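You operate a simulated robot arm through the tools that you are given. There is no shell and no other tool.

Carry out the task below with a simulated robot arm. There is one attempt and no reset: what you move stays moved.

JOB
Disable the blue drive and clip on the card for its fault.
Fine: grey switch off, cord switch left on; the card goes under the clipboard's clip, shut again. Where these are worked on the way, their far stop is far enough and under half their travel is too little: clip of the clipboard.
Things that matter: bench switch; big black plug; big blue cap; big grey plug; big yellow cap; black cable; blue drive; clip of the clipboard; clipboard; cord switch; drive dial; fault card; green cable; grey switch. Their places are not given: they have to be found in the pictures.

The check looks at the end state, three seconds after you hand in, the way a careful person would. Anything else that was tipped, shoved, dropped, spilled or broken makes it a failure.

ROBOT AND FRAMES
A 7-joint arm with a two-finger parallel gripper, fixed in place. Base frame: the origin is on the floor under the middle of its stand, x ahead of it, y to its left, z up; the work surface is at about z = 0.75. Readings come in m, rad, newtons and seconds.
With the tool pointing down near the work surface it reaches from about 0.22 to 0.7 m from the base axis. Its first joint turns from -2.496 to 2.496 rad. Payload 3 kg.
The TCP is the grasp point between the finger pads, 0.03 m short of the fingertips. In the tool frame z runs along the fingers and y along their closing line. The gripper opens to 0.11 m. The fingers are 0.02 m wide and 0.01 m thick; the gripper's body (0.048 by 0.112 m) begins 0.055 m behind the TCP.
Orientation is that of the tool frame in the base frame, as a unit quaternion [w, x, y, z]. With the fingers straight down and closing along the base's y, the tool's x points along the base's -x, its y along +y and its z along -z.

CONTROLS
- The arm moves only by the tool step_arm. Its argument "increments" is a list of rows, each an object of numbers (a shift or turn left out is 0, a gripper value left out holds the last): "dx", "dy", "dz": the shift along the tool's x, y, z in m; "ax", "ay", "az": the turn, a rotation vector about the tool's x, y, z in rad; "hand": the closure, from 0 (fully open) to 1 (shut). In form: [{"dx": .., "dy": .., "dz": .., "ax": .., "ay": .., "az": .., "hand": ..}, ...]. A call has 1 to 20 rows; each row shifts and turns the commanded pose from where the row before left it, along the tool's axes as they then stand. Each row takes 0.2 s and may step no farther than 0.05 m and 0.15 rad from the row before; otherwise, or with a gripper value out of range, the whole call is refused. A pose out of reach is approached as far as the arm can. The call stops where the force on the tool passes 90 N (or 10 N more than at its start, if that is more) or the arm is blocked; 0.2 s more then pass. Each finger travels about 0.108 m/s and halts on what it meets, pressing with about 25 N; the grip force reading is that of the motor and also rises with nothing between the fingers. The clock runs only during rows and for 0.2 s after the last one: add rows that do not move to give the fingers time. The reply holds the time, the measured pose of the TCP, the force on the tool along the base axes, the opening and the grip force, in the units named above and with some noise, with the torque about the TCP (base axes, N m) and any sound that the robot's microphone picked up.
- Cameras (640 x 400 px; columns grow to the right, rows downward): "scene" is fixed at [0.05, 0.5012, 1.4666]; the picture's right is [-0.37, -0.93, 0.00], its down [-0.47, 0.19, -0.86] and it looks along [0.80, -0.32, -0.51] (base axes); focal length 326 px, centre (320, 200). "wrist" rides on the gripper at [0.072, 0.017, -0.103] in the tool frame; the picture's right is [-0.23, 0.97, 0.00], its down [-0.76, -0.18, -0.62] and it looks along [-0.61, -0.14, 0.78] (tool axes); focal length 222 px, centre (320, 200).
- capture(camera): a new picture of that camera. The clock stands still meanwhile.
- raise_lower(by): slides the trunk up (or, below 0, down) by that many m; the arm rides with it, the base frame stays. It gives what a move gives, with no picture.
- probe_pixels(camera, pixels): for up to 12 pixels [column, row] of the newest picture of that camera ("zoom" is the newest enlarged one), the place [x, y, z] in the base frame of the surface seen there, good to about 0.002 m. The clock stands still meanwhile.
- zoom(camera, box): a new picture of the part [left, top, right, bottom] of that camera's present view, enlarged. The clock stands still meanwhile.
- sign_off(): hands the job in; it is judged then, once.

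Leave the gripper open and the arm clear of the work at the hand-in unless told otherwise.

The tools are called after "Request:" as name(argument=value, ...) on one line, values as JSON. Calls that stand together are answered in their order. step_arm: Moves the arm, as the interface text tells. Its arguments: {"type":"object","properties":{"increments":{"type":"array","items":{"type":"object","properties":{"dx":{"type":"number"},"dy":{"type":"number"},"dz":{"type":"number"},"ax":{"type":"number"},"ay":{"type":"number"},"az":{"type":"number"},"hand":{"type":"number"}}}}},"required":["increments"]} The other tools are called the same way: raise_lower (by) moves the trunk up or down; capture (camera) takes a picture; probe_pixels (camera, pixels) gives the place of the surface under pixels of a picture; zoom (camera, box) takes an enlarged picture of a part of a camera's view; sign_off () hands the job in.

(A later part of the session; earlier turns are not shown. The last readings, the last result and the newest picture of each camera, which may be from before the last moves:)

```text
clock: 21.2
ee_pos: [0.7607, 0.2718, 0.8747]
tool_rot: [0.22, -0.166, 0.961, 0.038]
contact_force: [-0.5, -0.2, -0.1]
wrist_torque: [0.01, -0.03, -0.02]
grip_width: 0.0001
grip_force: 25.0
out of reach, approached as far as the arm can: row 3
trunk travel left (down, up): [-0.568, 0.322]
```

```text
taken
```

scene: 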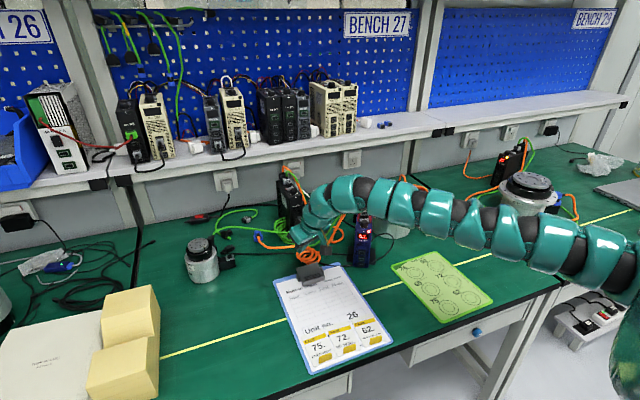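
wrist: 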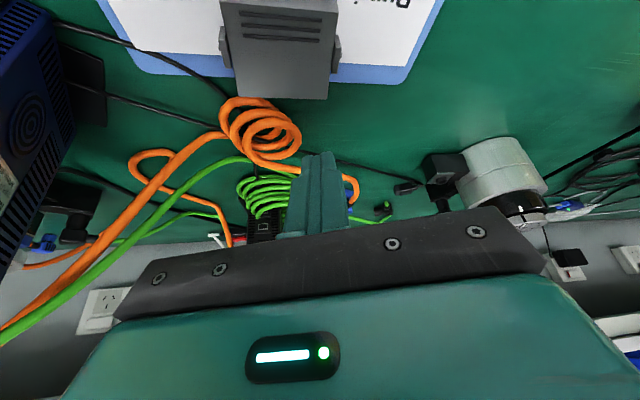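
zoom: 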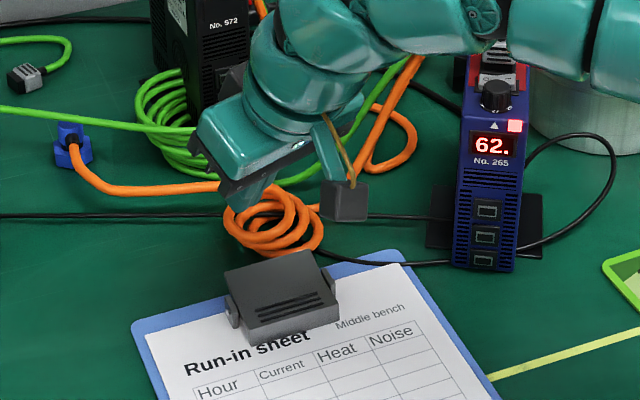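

The arm is stretched but clear of everything, and the near lower edge of the tip is above the tail at about (0.763, 0.275). I'll lower the trunk 0.06 m so the tip is about 8 mm above the tail.

Request:
raise_lower(by=-0.06)

Request:
zoom(camera="scene", box=[280, 230, 340, 290])

Request:
capture(camera="wrist")

```text
clock: 22.2
ee_pos: [0.7602, 0.2718, 0.8142]
tool_rot: [0.22, -0.164, 0.961, 0.037]
contact_force: [0.5, -0.9, -0.7]
wrist_torque: [-0.02, 0.03, -0.02]
grip_width: 0.0003
grip_force: 24.8
trunk travel left (down, up): [-0.508, 0.382]
```

```text
6.67 times, centred on (310, 260) of scene
```

zoom: 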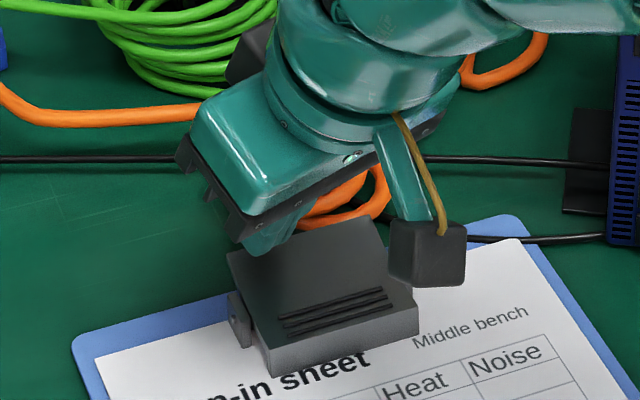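

```text
taken
```

wrist: 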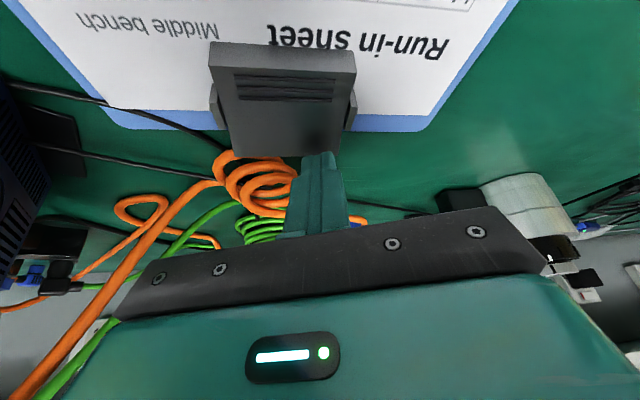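

The tip now hovers about 7 mm above the tail, at the right spot. I'll lower in small trunk steps until contact.

Request:
raise_lower(by=-0.008)

Request:
raise_lower(by=-0.004)

```text
clock: 22.7
ee_pos: [0.7605, 0.2709, 0.8067]
tool_rot: [0.221, -0.164, 0.961, 0.037]
contact_force: [-0.4, -0.9, 0.6]
wrist_torque: [-0.02, 0.02, -0.03]
grip_width: 0.0
grip_force: 24.9
trunk travel left (down, up): [-0.5, 0.39]
```

```text
clock: 23.3
ee_pos: [0.7603, 0.2705, 0.8024]
tool_rot: [0.22, -0.164, 0.961, 0.038]
contact_force: [0.2, 0.8, 0.1]
wrist_torque: [0.0, 0.02, -0.02]
grip_width: 0.0
grip_force: 24.3
trunk travel left (down, up): [-0.496, 0.394]
```

There's no force yet, though the tip should be near or below the tail's level. I'll look.

Request:
zoom(camera="wrist", box=[190, 20, 390, 180])

Request:
zoom(camera="scene", box=[280, 230, 340, 290])

```text
2.50 times, centred on (290, 100) of wrist
```

zoom: 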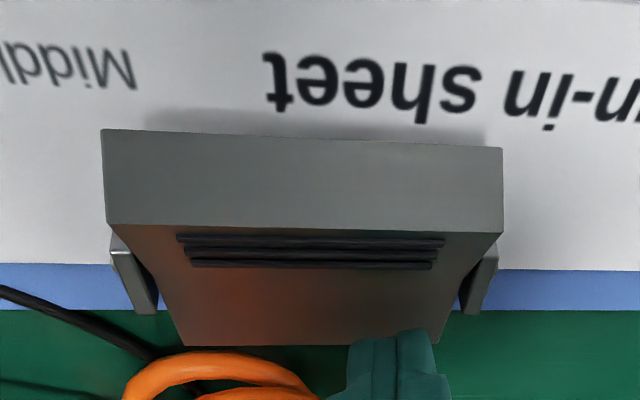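

```text
6.67 times, centred on (310, 260) of scene
```

zoom: 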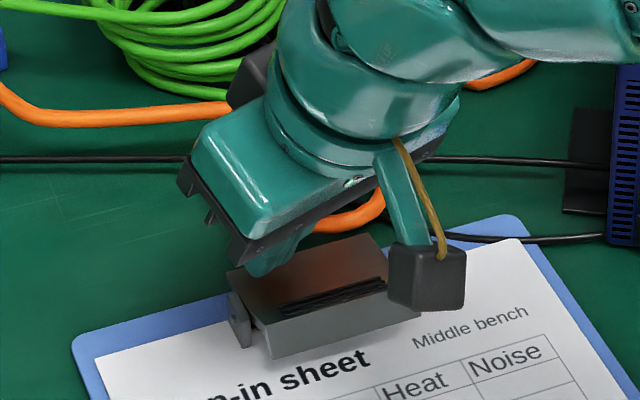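

The clip is opening: its front lip has risen off the paper, with barely any force. I'll continue down in small steps toward the far stop.

Request:
raise_lower(by=-0.005)

Request:
raise_lower(by=-0.003)

Request:
zoom(camera="wrist", box=[190, 20, 390, 180])

Request:
zoom(camera="scene", box=[280, 230, 340, 290])

```text
clock: 23.8
ee_pos: [0.7607, 0.2708, 0.7984]
tool_rot: [0.221, -0.164, 0.961, 0.038]
contact_force: [2.0, 0.2, 6.2]
wrist_torque: [0.02, -0.05, 0.0]
grip_width: 0.0
grip_force: 24.8
trunk travel left (down, up): [-0.491, 0.399]
```

```text
clock: 24.3
ee_pos: [0.7621, 0.2705, 0.799]
tool_rot: [0.222, -0.165, 0.96, 0.038]
contact_force: [3.2, 1.6, 22.2]
wrist_torque: [0.08, -0.19, -0.02]
grip_width: 0.0
grip_force: 25.0
trunk travel left (down, up): [-0.488, 0.402]
```

```text
2.50 times, centred on (290, 100) of wrist
```

zoom: 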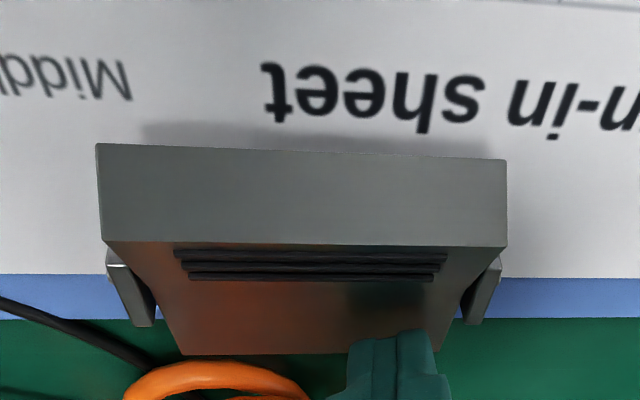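

```text
6.67 times, centred on (310, 260) of scene
```

zoom: 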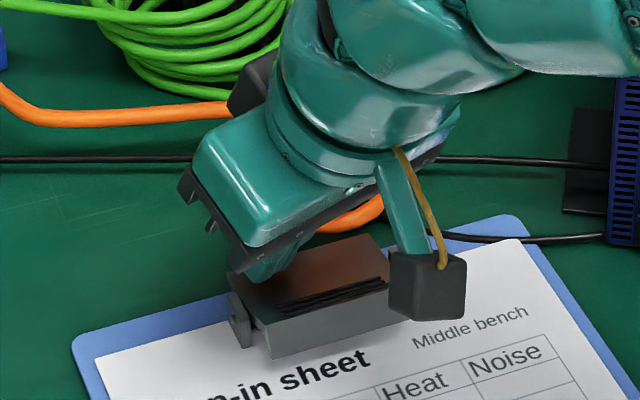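

The force has risen to 22 N and the hand no longer sinks, so the clip is at its far stop. I'll probe the lip's height, then back off upward and see whether the clip stays open.

Request:
probe_pixels(camera="zoom", pixels=[[275, 345], [330, 330], [400, 312], [270, 325], [240, 265]])

Request:
raise_lower(by=0.03)

Request:
zoom(camera="wrist", box=[190, 20, 390, 180])

Request:
zoom(camera="scene", box=[280, 230, 340, 290])

```text
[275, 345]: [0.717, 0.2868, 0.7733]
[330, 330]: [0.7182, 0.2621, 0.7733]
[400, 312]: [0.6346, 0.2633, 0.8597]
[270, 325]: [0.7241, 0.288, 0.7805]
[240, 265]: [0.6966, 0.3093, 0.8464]
```

```text
clock: 25.1
ee_pos: [0.7614, 0.2708, 0.8236]
tool_rot: [0.219, -0.165, 0.961, 0.037]
contact_force: [-0.3, 0.3, -1.5]
wrist_torque: [0.01, 0.02, -0.01]
grip_width: 0.0
grip_force: 24.7
trunk travel left (down, up): [-0.518, 0.372]
```

```text
2.50 times, centred on (290, 100) of wrist
```

zoom: 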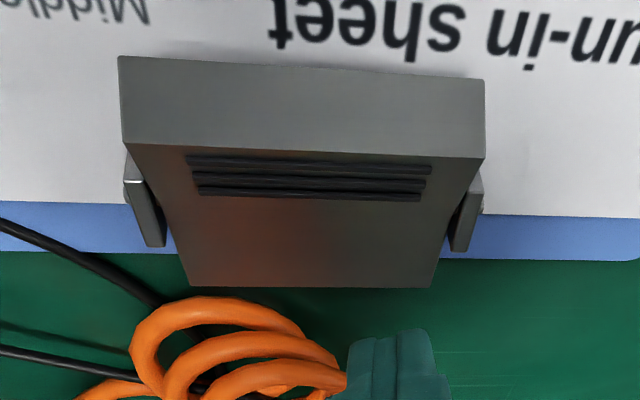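

```text
6.67 times, centred on (310, 260) of scene
```

zoom: 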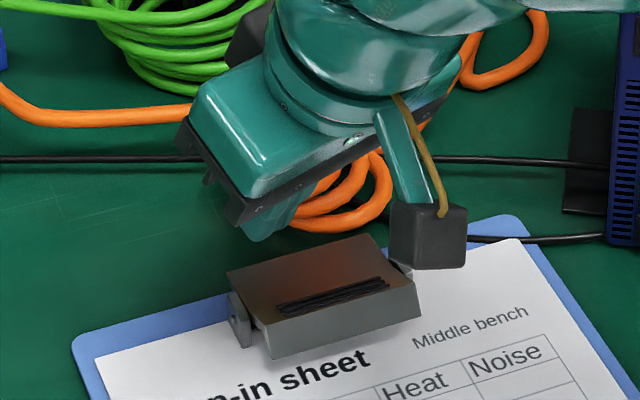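

The clip stays open by itself. Now I'll raise the trunk, retract and un-tilt, and go look at the cards.

Request:
raise_lower(by=0.06)

Request:
step_arm(increments=[{"dx": 0.027, "dz": -0.013}, {"dx": 0.027, "dz": -0.013}, {"dx": 0.036, "dz": -0.0174}, {"ay": 0.15}, {"ay": 0.15}, {"ay": 0.149}, {"az": 0.11}, {"az": 0.11}, {"az": 0.12}, {"dx": 0.04}, {"dx": 0.04}, {"dx": 0.04}, {"dx": 0.04}, {"dx": 0.04}, {"dx": 0.04, "hand": 0}, {}])

Request:
capture(camera="wrist")

Request:
capture(camera="scene")

```text
clock: 26.1
ee_pos: [0.7618, 0.2709, 0.8834]
tool_rot: [0.219, -0.164, 0.961, 0.038]
contact_force: [-0.1, -0.4, 0.6]
wrist_torque: [0.0, 0.01, 0.01]
grip_width: 0.0
grip_force: 25.3
trunk travel left (down, up): [-0.578, 0.312]
```

```text
clock: 29.5
ee_pos: [0.5477, 0.2358, 0.8857]
tool_rot: [0.0, 0.0, 1.0, -0.001]
contact_force: [-0.8, 0.0, 0.0]
wrist_torque: [0.01, 0.03, -0.01]
grip_width: 0.1101
grip_force: 0.0
out of reach, approached as far as the arm can: row 13, 14, 15
trunk travel left (down, up): [-0.578, 0.312]
```

```text
taken
```

wrist: 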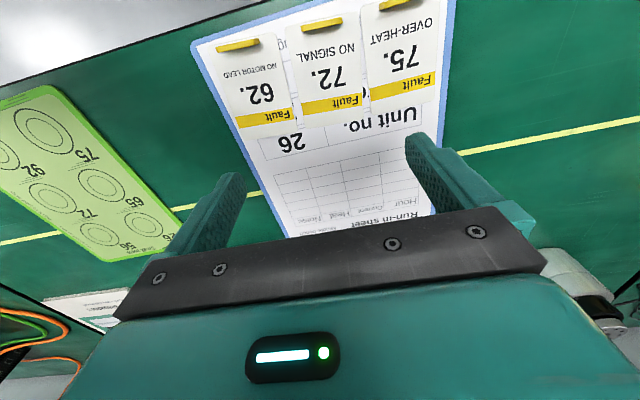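

```text
taken
```

scene: 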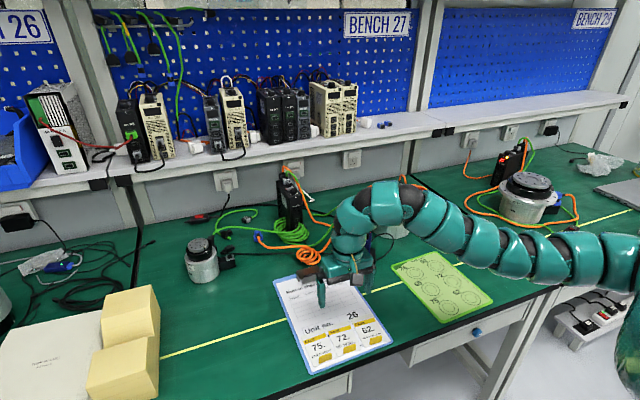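

The arm can't fold further in at this trunk height. I'll raise the trunk 0.22 m and bring the arm down relative to it, which gives the proper near-table working range. First, a close look at the cards.

Request:
zoom(camera="wrist", box=[190, 10, 450, 160])

Request:
raise_lower(by=0.22)

Request:
step_arm(increments=[{"dz": 0.04}, {"dz": 0.04}, {"dz": 0.04}, {"dz": 0.04}, {"dz": 0.04}, {}])

```text
2.46 times, centred on (320, 85) of wrist
```

zoom: 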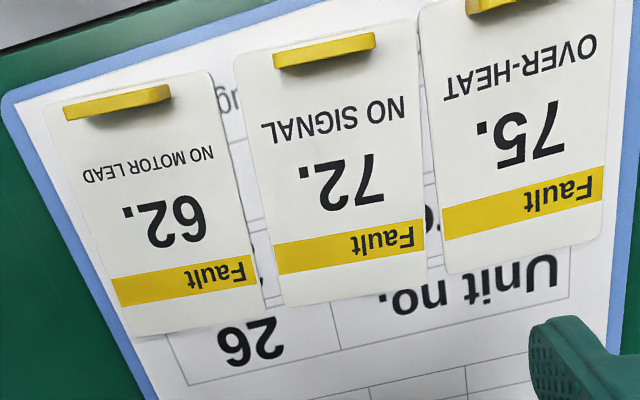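

```text
clock: 31.8
ee_pos: [0.5473, 0.2366, 1.1052]
tool_rot: [0.0, 0.001, 1.0, 0.001]
contact_force: [0.6, 0.2, -0.7]
wrist_torque: [-0.02, 0.01, 0.02]
grip_width: 0.11
grip_force: 0.0
trunk travel left (down, up): [-0.798, 0.092]
```

```text
clock: 33.2
ee_pos: [0.5484, 0.236, 0.9045]
tool_rot: [0.001, 0.0, 1.0, 0.001]
contact_force: [-0.4, -0.4, 0.5]
wrist_torque: [0.01, 0.08, -0.02]
grip_width: 0.1099
grip_force: 0.0
trunk travel left (down, up): [-0.798, 0.092]
```

The cards lie side by side without overlapping, and each has an upright yellow tab near its lower edge. I'll move back to x≈0.40 for a close picture of card 62 and its tab.

Request:
step_arm(increments=[{"dx": 0.04, "dy": -0.012}, {"dx": 0.04, "dy": -0.012}, {"dx": 0.04, "dy": -0.012}, {"dx": 0.03, "dy": -0.01}, {}])

Request:
capture(camera="wrist")

Request:
capture(camera="scene")

```text
clock: 34.4
ee_pos: [0.3975, 0.1903, 0.9057]
tool_rot: [-0.001, 0.0, 1.0, 0.001]
contact_force: [0.1, -0.7, 0.3]
wrist_torque: [-0.02, -0.02, 0.01]
grip_width: 0.1101
grip_force: 0.1
trunk travel left (down, up): [-0.798, 0.092]
```

```text
taken
```

wrist: 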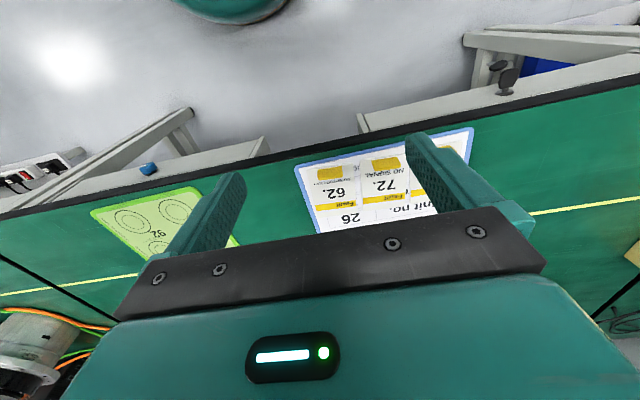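

```text
taken
```

scene: 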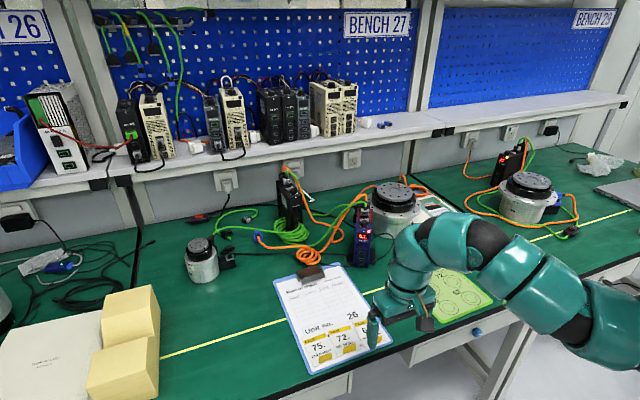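

Card 62 is at about (335,188) in the wrist picture. I'll zoom in there and probe its corners, its tab and the neighbouring card.

Request:
zoom(camera="wrist", box=[290, 130, 430, 240])

Request:
zoom(camera="wrist", box=[300, 150, 370, 215])

```text
3.64 times, centred on (360, 185) of wrist
```

zoom: 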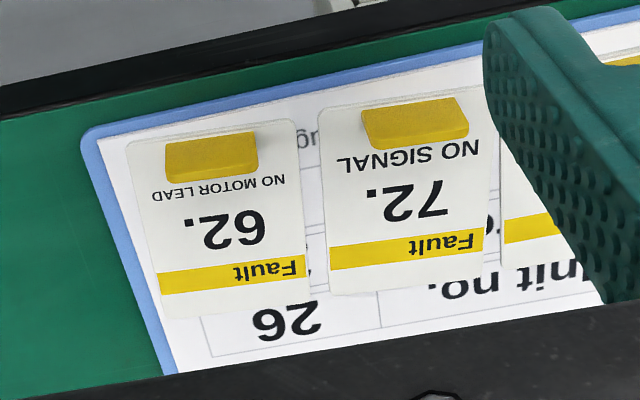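

```text
6.15 times, centred on (335, 182) of wrist
```

zoom: 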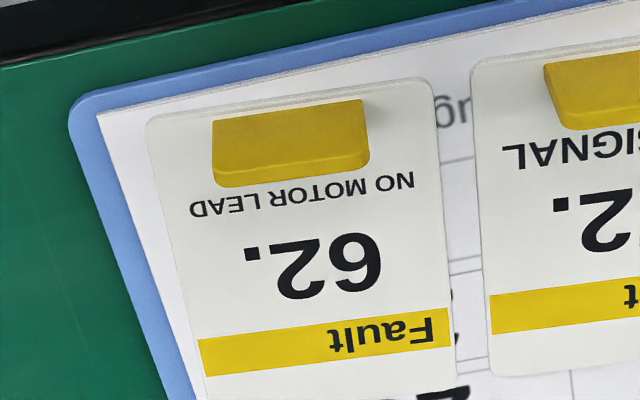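

Request:
probe_pixels(camera="zoom", pixels=[[150, 120], [430, 82], [215, 122], [362, 104], [218, 184], [366, 163], [290, 145], [292, 175], [200, 345], [447, 310], [475, 65], [215, 390]])

Request:
probe_pixels(camera="wrist", pixels=[[334, 216], [373, 207], [378, 154], [370, 158], [335, 173], [340, 200], [312, 170], [300, 170]])

```text
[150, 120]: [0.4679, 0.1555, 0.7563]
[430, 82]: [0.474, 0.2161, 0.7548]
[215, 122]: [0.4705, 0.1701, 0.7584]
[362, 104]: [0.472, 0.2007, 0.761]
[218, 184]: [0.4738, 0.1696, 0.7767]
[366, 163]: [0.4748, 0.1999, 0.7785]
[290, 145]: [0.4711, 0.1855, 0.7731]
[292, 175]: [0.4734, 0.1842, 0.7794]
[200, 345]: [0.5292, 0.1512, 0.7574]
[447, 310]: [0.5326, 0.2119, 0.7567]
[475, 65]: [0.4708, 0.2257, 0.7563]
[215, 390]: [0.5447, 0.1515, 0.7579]
```

```text
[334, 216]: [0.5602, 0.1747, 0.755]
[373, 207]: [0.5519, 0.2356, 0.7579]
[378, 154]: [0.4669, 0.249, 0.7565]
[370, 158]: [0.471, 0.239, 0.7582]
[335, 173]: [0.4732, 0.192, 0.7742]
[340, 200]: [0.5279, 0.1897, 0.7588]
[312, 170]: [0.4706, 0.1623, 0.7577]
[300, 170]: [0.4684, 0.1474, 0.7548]
```

Card 62: bottom edge at x≈0.469, y 0.155–0.216, about 0.06 × 0.08 m, turned about -3°. Its tab is an upright fin centred near (0.473, 0.185), 3–4 mm thick, 0.03 wide, top at z≈0.779. I'll turn the hand about 87° so the fingers close across the fin, half-close them, and move above it.

Request:
step_arm(increments=[{"az": -0.1377, "hand": 0.5}, {"az": -0.1377}, {"az": -0.1377}, {"az": -0.1377}, {"az": -0.1377}, {"az": -0.1377}, {"az": -0.1377}, {"az": -0.1377}, {"az": -0.1377}, {"az": -0.1377}, {"az": -0.138}, {"dy": -0.038}, {"dy": -0.0377, "dx": 0.0011}, {"dz": 0.03}, {}, {}])

Request:
capture(camera="wrist")

Request:
zoom(camera="scene", box=[310, 270, 430, 370])

```text
clock: 37.8
ee_pos: [0.4722, 0.184, 0.8736]
tool_rot: [0.0, -0.687, 0.727, 0.0]
contact_force: [-0.2, -0.2, -0.4]
wrist_torque: [0.0, 0.0, -0.04]
grip_width: 0.0552
grip_force: 0.1
trunk travel left (down, up): [-0.798, 0.092]
```

```text
taken
```

wrist: 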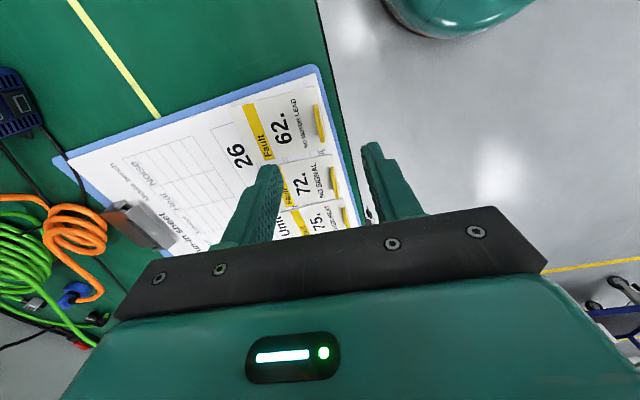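

```text
4.00 times, centred on (370, 320) of scene
```

zoom: 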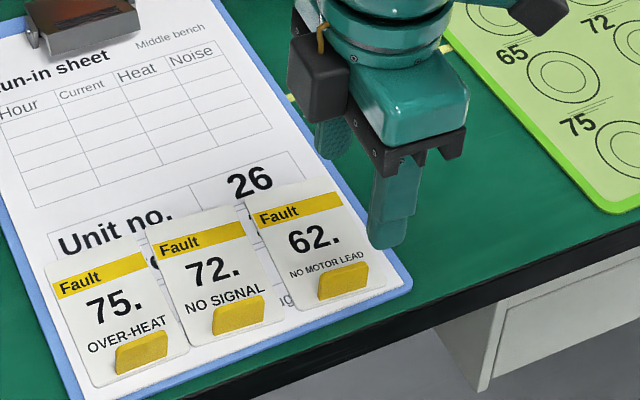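

The hand is above card 62, with the fin visible at about (318,124) in the wrist picture. I'll zoom in there and refine the fin's position from this side view.

Request:
zoom(camera="wrist", box=[250, 80, 350, 160])

Request:
probe_pixels(camera="zoom", pixels=[[320, 200]])

```text
5.00 times, centred on (300, 120) of wrist
```

zoom: 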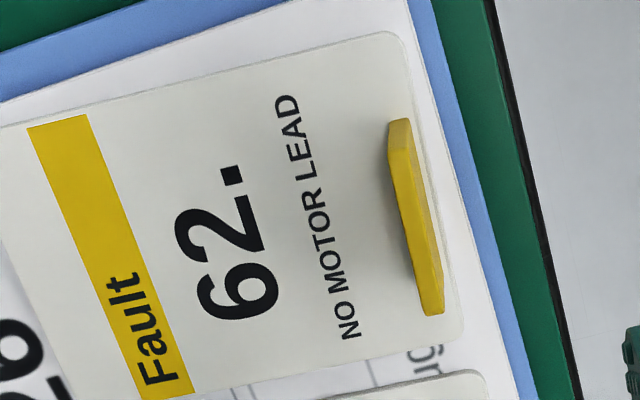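

```text
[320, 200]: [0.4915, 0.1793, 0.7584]
```

Request:
probe_pixels(camera="zoom", pixels=[[392, 130], [408, 124], [398, 126], [428, 308], [438, 300], [433, 285], [405, 200], [418, 200], [395, 160], [400, 40], [457, 330], [75, 118]])

```text
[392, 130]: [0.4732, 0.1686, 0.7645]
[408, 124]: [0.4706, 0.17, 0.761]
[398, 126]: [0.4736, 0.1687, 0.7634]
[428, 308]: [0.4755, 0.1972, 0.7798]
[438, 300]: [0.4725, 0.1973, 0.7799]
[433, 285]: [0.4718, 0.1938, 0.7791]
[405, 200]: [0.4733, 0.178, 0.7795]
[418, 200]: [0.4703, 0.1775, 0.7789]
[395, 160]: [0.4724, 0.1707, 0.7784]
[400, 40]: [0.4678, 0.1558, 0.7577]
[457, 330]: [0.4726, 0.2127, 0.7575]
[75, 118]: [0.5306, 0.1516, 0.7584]
```

The fin's centre is about (0.473, 0.1845) and the TCP is over it at (0.4722, 0.184). I'll descend until the tips are about 5 mm above the card face.

Request:
step_arm(increments=[{"dz": 0.025, "dy": -0.0006}, {"dz": 0.025}, {"dz": 0.02}, {"dz": 0.0105}, {}])

Request:
zoom(camera="scene", box=[320, 290, 420, 370])

Request:
capture(camera="wrist")

```text
clock: 39.0
ee_pos: [0.4726, 0.1867, 0.7947]
tool_rot: [0.001, -0.687, 0.727, 0.001]
contact_force: [0.2, 0.4, 0.2]
wrist_torque: [-0.01, -0.01, 0.0]
grip_width: 0.0552
grip_force: 0.1
trunk travel left (down, up): [-0.798, 0.092]
```

```text
5.00 times, centred on (370, 330) of scene
```

zoom: 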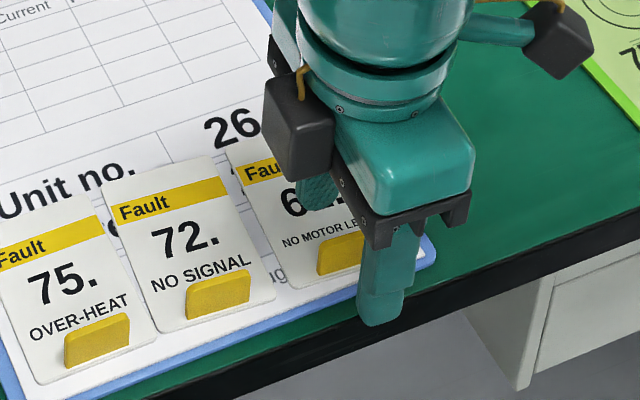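

```text
taken
```

wrist: 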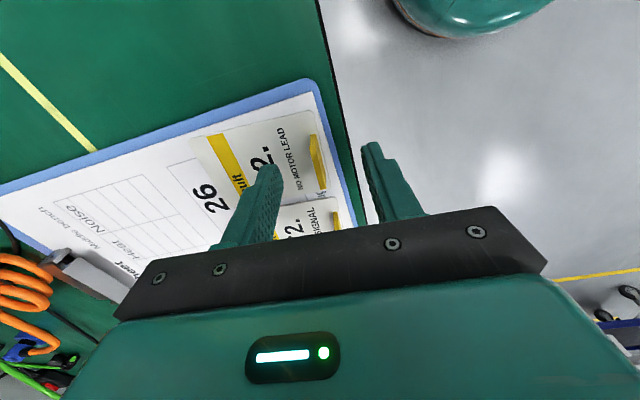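

The fin is midway between the two fingers. I'll close the hand on it.

Request:
step_arm(increments=[{"hand": 0.8}, {"hand": 1}, {}, {}])

Request:
zoom(camera="scene", box=[320, 290, 420, 370])

Request:
zoom(camera="wrist", box=[180, 80, 380, 240])

```text
clock: 40.0
ee_pos: [0.4727, 0.1866, 0.7938]
tool_rot: [0.002, -0.687, 0.727, 0.001]
contact_force: [0.3, -0.1, -0.3]
wrist_torque: [0.01, 0.03, 0.03]
grip_width: 0.0026
grip_force: 25.0
trunk travel left (down, up): [-0.798, 0.092]
```

```text
5.00 times, centred on (370, 330) of scene
```

zoom: 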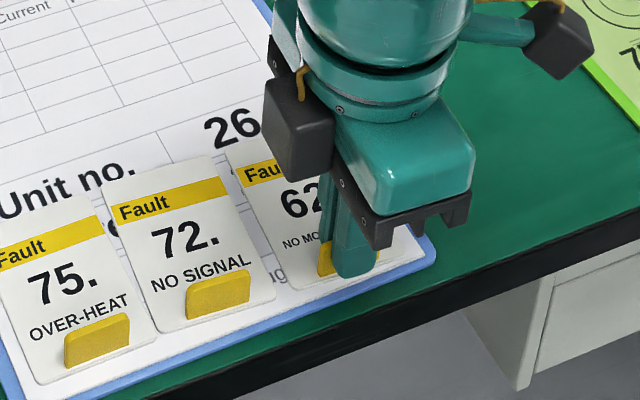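

```text
2.50 times, centred on (280, 160) of wrist
```

zoom: 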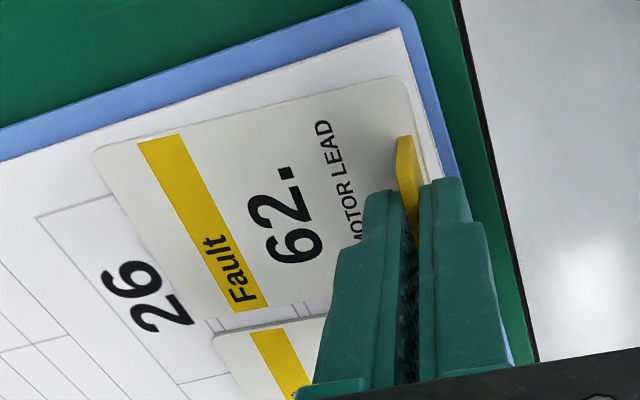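

The fin is gripped (opening 2.6 mm). I'll lift gently by 3 cm and check that only card 62 comes up.

Request:
step_arm(increments=[{"dz": -0.005}, {"dz": -0.01}, {"dz": -0.015}, {"dz": -0.02}, {}])

Request:
capture(camera="scene")

Request:
zoom(camera="wrist", box=[180, 80, 380, 240])

Request:
zoom(camera="scene", box=[300, 270, 420, 370])

```text
clock: 41.2
ee_pos: [0.4742, 0.1859, 0.8461]
tool_rot: [0.002, -0.687, 0.727, 0.0]
contact_force: [0.2, -0.7, 0.8]
wrist_torque: [-0.01, 0.02, 0.0]
grip_width: 0.0026
grip_force: 24.7
trunk travel left (down, up): [-0.798, 0.092]
```

```text
taken
```

scene: 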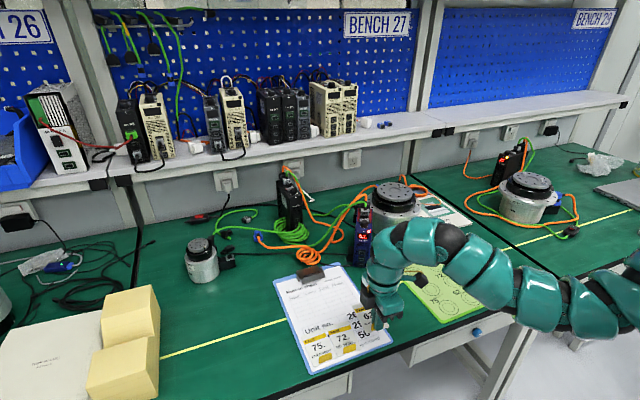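

```text
2.50 times, centred on (280, 160) of wrist
```

zoom: 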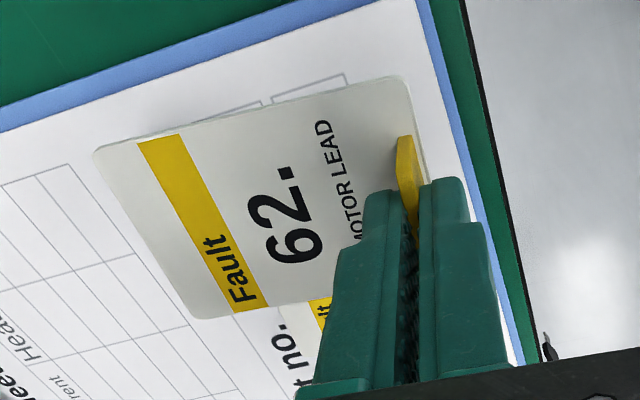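

```text
4.00 times, centred on (360, 320) of scene
```

zoom: 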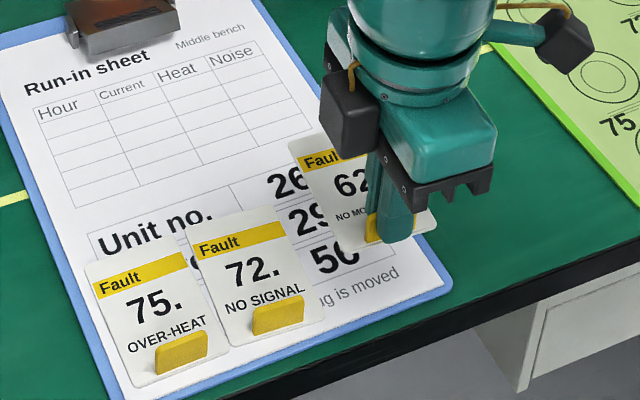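

Card 62 is lifted alone and level, and the others haven't moved. I'll probe the card's outline in the hand to know how far it sticks out, and also check the open clip's lip height.

Request:
zoom(camera="wrist", box=[180, 80, 380, 240])

Request:
probe_pixels(camera="zoom", pixels=[[100, 152], [190, 315], [400, 84], [140, 240], [250, 118], [260, 300]])

Request:
zoom(camera="scene", box=[285, 255, 345, 295])

Request:
probe_pixels(camera="zoom", pixels=[[205, 262], [300, 240], [400, 210], [205, 245], [300, 218], [400, 190], [310, 255], [205, 290], [150, 150], [340, 105], [190, 235], [415, 200]])

```text
2.50 times, centred on (280, 160) of wrist
```

zoom: 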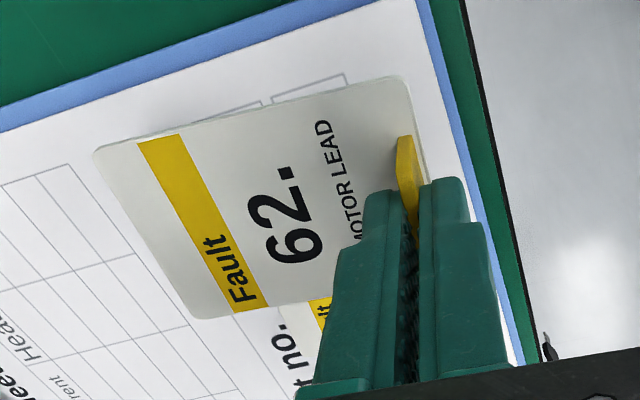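

```text
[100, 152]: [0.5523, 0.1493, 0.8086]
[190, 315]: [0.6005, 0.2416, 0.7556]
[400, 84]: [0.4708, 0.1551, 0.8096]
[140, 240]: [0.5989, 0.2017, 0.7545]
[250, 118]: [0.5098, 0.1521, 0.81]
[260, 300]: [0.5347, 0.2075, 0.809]
```

```text
10.00 times, centred on (315, 275) of scene
```

zoom: 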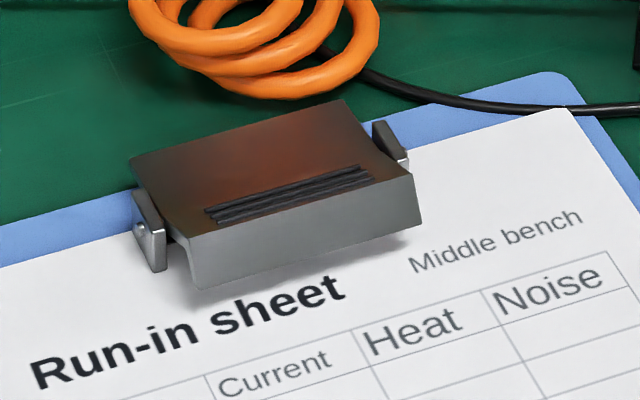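

```text
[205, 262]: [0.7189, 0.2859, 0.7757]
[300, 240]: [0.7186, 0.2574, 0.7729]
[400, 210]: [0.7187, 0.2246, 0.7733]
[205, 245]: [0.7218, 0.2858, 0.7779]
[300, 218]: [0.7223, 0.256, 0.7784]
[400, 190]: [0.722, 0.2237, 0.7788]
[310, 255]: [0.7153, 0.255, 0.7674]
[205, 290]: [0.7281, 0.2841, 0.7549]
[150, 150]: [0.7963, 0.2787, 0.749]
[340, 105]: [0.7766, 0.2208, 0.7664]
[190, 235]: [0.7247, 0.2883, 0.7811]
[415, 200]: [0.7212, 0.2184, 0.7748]
```

The card's top edge sticks out about 0.080 m beyond the TCP, and its underside is 0.039 m below the TCP. The open lip's lower edge is at z≈0.765, about 10 mm above the paper, so there's room for the 3 mm card. I'll square the card to the clip and carry it to (0.60, 0.253) at safe height, then raise the arm relative to the trunk for better reach.

Request:
step_arm(increments=[{"az": -0.056}, {"dy": -0.0315, "dx": -0.0168}, {"dy": -0.0315, "dx": -0.0168}, {"dy": -0.0315, "dx": -0.0168}, {"dy": -0.0315, "dx": -0.0168}, {"dz": -0.04}, {"dz": -0.04}, {"dz": -0.04}, {"dz": -0.04}, {"dz": -0.04}, {}])

Request:
raise_lower(by=-0.2)

Request:
capture(camera="wrist")

Request:
capture(camera="scene")

```text
clock: 43.6
ee_pos: [0.5876, 0.2419, 1.0536]
tool_rot: [0.0, -0.707, 0.708, 0.0]
contact_force: [0.2, 0.2, 0.2]
wrist_torque: [0.01, 0.04, 0.0]
grip_width: 0.0026
grip_force: 25.0
out of reach, approached as far as the arm can: row 5
trunk travel left (down, up): [-0.798, 0.092]
```

```text
clock: 45.8
ee_pos: [0.5875, 0.2419, 0.854]
tool_rot: [0.0, -0.707, 0.707, 0.0]
contact_force: [-0.7, -0.2, 0.1]
wrist_torque: [0.01, 0.02, -0.05]
grip_width: 0.0026
grip_force: 24.9
trunk travel left (down, up): [-0.598, 0.292]
```

```text
taken
```

wrist: 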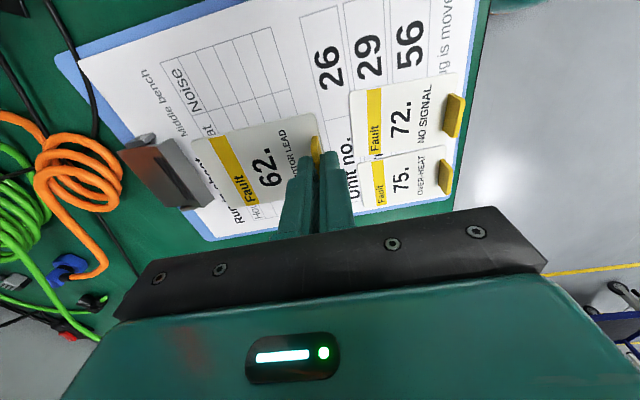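

```text
taken
```

scene: 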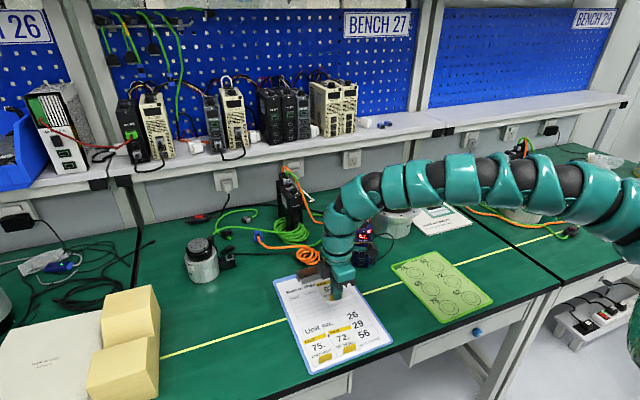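

The reach was short at the former height. The card is held fine, so I'll test the extension here at safe height, above the clip (card underside at 0.815, clip top at about 0.79).

Request:
step_arm(increments=[{"dy": -0.0235, "dx": -0.0037}, {"dy": -0.023, "dx": -0.0037}, {"dy": -0.023, "dx": -0.0037}, {}])

```text
clock: 46.8
ee_pos: [0.6554, 0.2533, 0.8536]
tool_rot: [0.0, 0.707, -0.707, 0.0]
contact_force: [0.0, 0.7, -0.6]
wrist_torque: [0.01, -0.01, 0.03]
grip_width: 0.0024
grip_force: 25.4
trunk travel left (down, up): [-0.598, 0.292]
```

It reached (0.655, 0.253). I'll pull back so the card's edge is in front of the lip, lower the trunk until the card is 2–3 mm above the paper, and check.

Request:
step_arm(increments=[{"dy": 0.024}, {"dy": 0.024}, {"dy": 0.022}, {}])

Request:
raise_lower(by=-0.057)

Request:
capture(camera="wrist")

Request:
zoom(camera="scene", box=[270, 245, 370, 325])

```text
clock: 47.8
ee_pos: [0.5879, 0.2522, 0.8544]
tool_rot: [0.0, -0.706, 0.708, 0.001]
contact_force: [-0.4, -0.4, -0.5]
wrist_torque: [0.01, 0.02, -0.02]
grip_width: 0.0026
grip_force: 25.0
trunk travel left (down, up): [-0.598, 0.292]
```

```text
clock: 48.8
ee_pos: [0.5875, 0.2529, 0.7974]
tool_rot: [-0.001, 0.707, -0.707, -0.001]
contact_force: [0.3, 0.8, 0.2]
wrist_torque: [0.01, 0.03, 0.0]
grip_width: 0.0028
grip_force: 25.5
trunk travel left (down, up): [-0.541, 0.349]
```

```text
taken
```

wrist: 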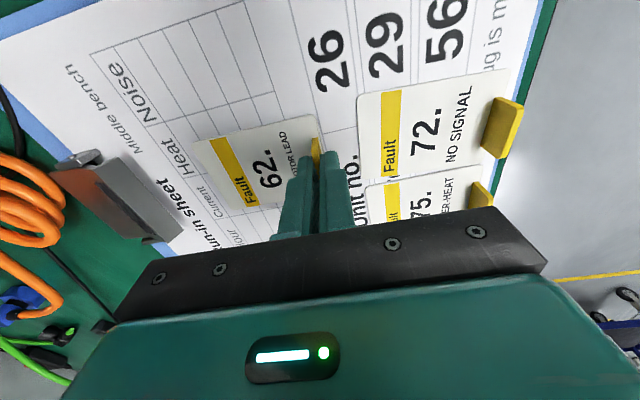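

```text
5.00 times, centred on (320, 285) of scene
```

zoom: 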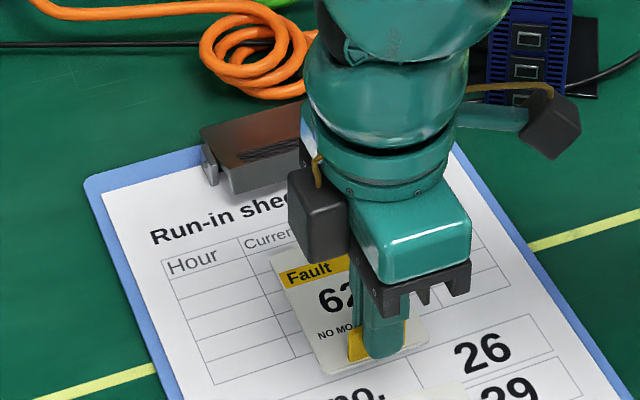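

The card is in front of the open clip. I'll probe the card's edges and the lip's lower edge from the wrist camera to check alignment and height.

Request:
zoom(camera="wrist", box=[40, 100, 340, 260])

Request:
probe_pixels(camera="zoom", pixels=[[335, 95], [365, 140], [400, 205], [560, 45], [470, 130], [95, 130], [230, 268], [60, 140], [130, 195], [215, 280], [300, 160], [110, 115]])

```text
2.13 times, centred on (190, 180) of wrist
```

zoom: 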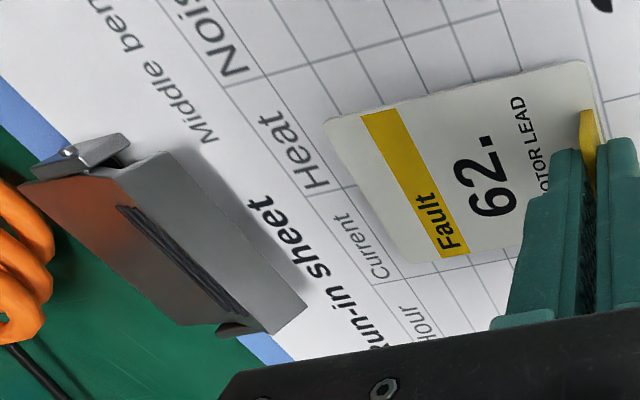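

```text
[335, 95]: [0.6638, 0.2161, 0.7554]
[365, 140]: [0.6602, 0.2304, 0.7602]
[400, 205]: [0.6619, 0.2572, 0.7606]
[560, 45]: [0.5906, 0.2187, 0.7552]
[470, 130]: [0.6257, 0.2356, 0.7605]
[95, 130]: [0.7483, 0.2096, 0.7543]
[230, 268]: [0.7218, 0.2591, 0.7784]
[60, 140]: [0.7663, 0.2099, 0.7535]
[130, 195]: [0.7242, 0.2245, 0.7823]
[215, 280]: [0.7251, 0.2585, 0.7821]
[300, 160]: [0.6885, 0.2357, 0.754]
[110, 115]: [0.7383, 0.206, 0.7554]
```

Request:
probe_pixels(camera="zoom", pixels=[[185, 168], [240, 235], [295, 300], [180, 160], [332, 125], [345, 165], [385, 238], [400, 258], [578, 65], [350, 118], [220, 215], [270, 295]])

```text
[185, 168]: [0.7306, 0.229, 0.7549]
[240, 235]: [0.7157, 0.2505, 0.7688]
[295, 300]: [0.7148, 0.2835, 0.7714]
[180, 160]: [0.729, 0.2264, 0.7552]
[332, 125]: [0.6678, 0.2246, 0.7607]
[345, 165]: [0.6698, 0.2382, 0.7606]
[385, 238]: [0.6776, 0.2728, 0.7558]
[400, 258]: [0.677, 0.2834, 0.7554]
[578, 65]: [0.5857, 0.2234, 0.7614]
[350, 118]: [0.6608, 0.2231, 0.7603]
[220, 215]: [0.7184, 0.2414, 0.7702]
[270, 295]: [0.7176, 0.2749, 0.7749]
```

The card is level (top face z≈0.7605), spans y 0.224–0.284 within the clip's width, and has about 5 mm of clearance below the lip. I'll slide it forward under the lip.

Request:
step_arm(increments=[{"dy": -0.018}, {"dy": -0.018}, {"dy": -0.015}, {}])

Request:
capture(camera="wrist")

```text
clock: 49.8
ee_pos: [0.6382, 0.2514, 0.7961]
tool_rot: [0.0, -0.707, 0.707, 0.0]
contact_force: [0.0, 0.2, -0.5]
wrist_torque: [-0.01, 0.01, -0.01]
grip_width: 0.0026
grip_force: 25.1
trunk travel left (down, up): [-0.541, 0.349]
```

```text
taken
```

wrist: 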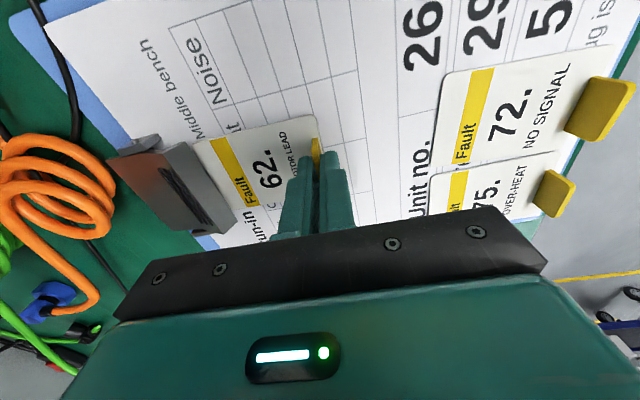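

The card's edge is now about at the lip with no force. I'll continue another 19 mm.

Request:
step_arm(increments=[{"dy": -0.007}, {"dy": -0.006}, {"dy": -0.006}, {}])

Request:
zoom(camera="wrist", box=[80, 90, 360, 250])

Request:
zoom(camera="scene", box=[270, 235, 370, 315])

```text
clock: 50.8
ee_pos: [0.6565, 0.2531, 0.7968]
tool_rot: [0.0, -0.707, 0.707, 0.0]
contact_force: [-1.0, -0.5, -0.5]
wrist_torque: [0.0, 0.02, 0.01]
grip_width: 0.0027
grip_force: 24.9
trunk travel left (down, up): [-0.541, 0.349]
```

```text
2.29 times, centred on (220, 170) of wrist
```

zoom: 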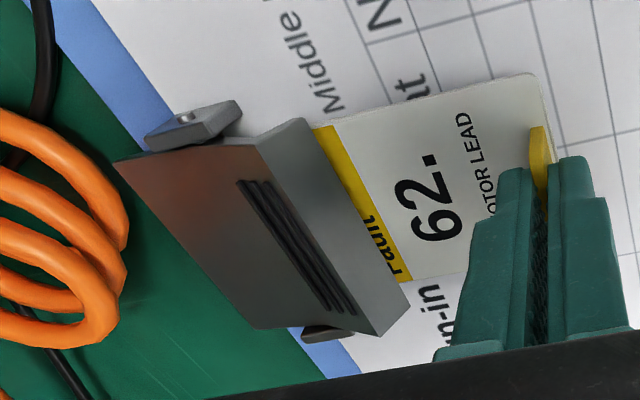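

```text
5.00 times, centred on (320, 275) of scene
```

zoom: 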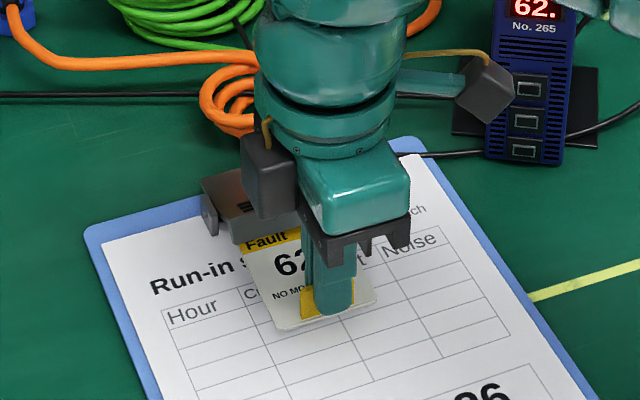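

The card is about 2 cm under the lip, with no force. I'll lower it 3 mm onto the paper.

Request:
raise_lower(by=-0.003)

```text
clock: 51.3
ee_pos: [0.6566, 0.2528, 0.7949]
tool_rot: [-0.001, 0.707, -0.707, 0.0]
contact_force: [-0.5, 1.0, 3.2]
wrist_torque: [-0.02, 0.03, 0.01]
grip_width: 0.0025
grip_force: 24.8
trunk travel left (down, up): [-0.538, 0.352]
```

There's 3 N of upward contact, so the card is on the paper. I'll open the fingers and wait a moment.

Request:
step_arm(increments=[{"hand": 0.85}, {"hand": 0.65}, {}, {}])

Request:
zoom(camera="wrist", box=[80, 90, 400, 250])

```text
clock: 52.3
ee_pos: [0.6571, 0.2527, 0.7937]
tool_rot: [0.001, -0.707, 0.707, 0.001]
contact_force: [0.0, -0.2, -0.7]
wrist_torque: [0.0, 0.01, -0.01]
grip_width: 0.0385
grip_force: 0.1
trunk travel left (down, up): [-0.538, 0.352]
```

```text
2.00 times, centred on (240, 170) of wrist
```

zoom: 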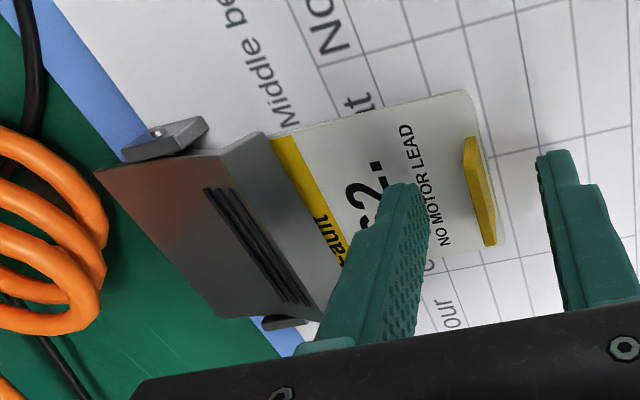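

The card lies flat under the open clip. I'll raise the hand straight up.

Request:
raise_lower(by=0.1)

Request:
capture(camera="wrist")

Request:
zoom(camera="scene", box=[270, 235, 370, 315])

```text
clock: 53.6
ee_pos: [0.6575, 0.2531, 0.8935]
tool_rot: [0.001, 0.707, -0.707, 0.0]
contact_force: [-0.4, -0.2, -0.1]
wrist_torque: [0.01, -0.02, 0.0]
grip_width: 0.0384
grip_force: 0.0
trunk travel left (down, up): [-0.638, 0.252]
```

```text
taken
```

wrist: 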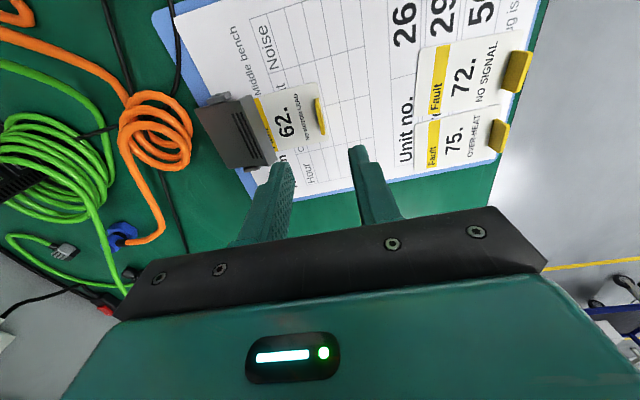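

```text
5.00 times, centred on (320, 275) of scene
```

zoom: 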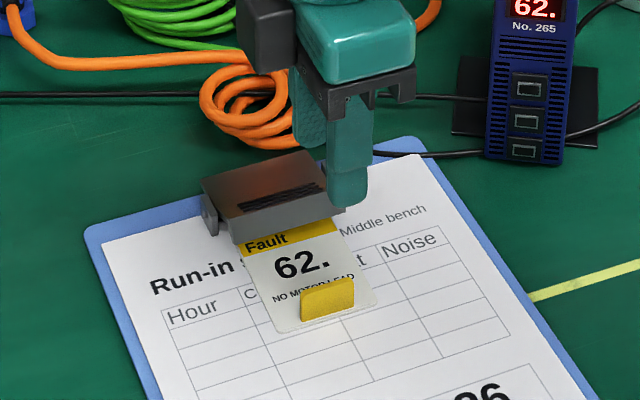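

The card sits under the clip. To shut the clip without reaching further, I'll open the hand fully: in this orientation the forward finger is 0.06 m ahead of the TCP, right above the lip. I'll move the TCP to x≈0.665, which puts that finger at x≈0.725.

Request:
step_arm(increments=[{"hand": 0.3}, {"hand": 0}, {"dy": -0.0075}, {}, {}])

Request:
capture(camera="wrist")

```text
clock: 54.8
ee_pos: [0.657, 0.2534, 0.8938]
tool_rot: [-0.002, 0.707, -0.707, -0.001]
contact_force: [-0.9, 0.0, 0.2]
wrist_torque: [-0.01, -0.01, -0.02]
grip_width: 0.1099
grip_force: 0.0
out of reach, approached as far as the arm can: row 3
trunk travel left (down, up): [-0.638, 0.252]
```

```text
taken
```

wrist: 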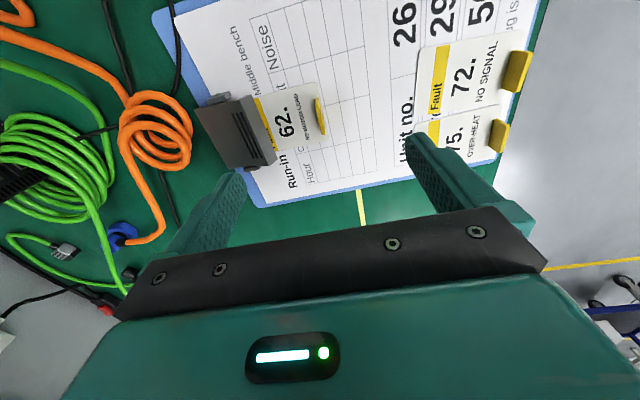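

Just at the reach limit (x 0.657). I'll raise the arm 5 cm relative to the trunk and shift slightly to y≈0.243, which brings the target inside the reach, then extend again.

Request:
step_arm(increments=[{"dz": -0.025}, {"dz": -0.025}, {"dx": 0.01}, {"dy": -0.008}, {}])

```text
clock: 56.0
ee_pos: [0.6645, 0.2433, 0.9448]
tool_rot: [-0.001, 0.707, -0.707, 0.0]
contact_force: [0.1, -0.4, 0.0]
wrist_torque: [0.0, -0.01, -0.01]
grip_width: 0.1101
grip_force: 0.1
trunk travel left (down, up): [-0.638, 0.252]
```

Reached (0.6645, 0.2433). The forward finger is at x≈0.7245, over the lip. I'll lower the trunk 0.12 m, so the tip is about 1.4 cm above the lip, and check.

Request:
raise_lower(by=-0.12)

Request:
capture(camera="wrist")

Request:
zoom(camera="scene", box=[270, 235, 370, 315])

```text
clock: 57.5
ee_pos: [0.665, 0.2437, 0.8247]
tool_rot: [0.0, -0.707, 0.707, 0.001]
contact_force: [-0.4, 0.3, 0.8]
wrist_torque: [0.01, 0.03, 0.01]
grip_width: 0.1102
grip_force: 0.1
trunk travel left (down, up): [-0.518, 0.372]
```

```text
taken
```

wrist: 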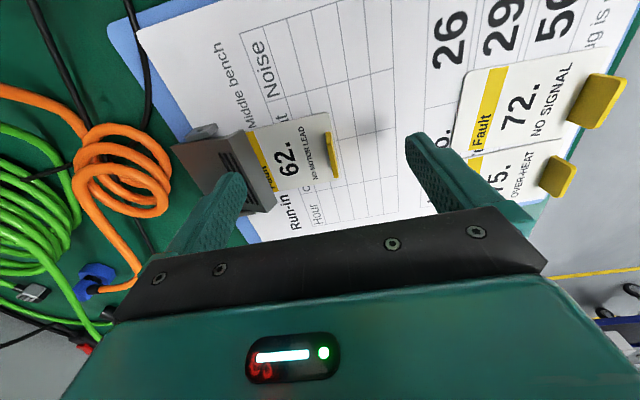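

```text
5.00 times, centred on (320, 275) of scene
```

zoom: 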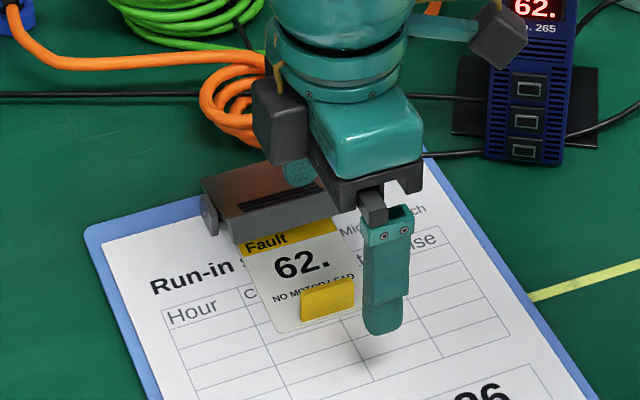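

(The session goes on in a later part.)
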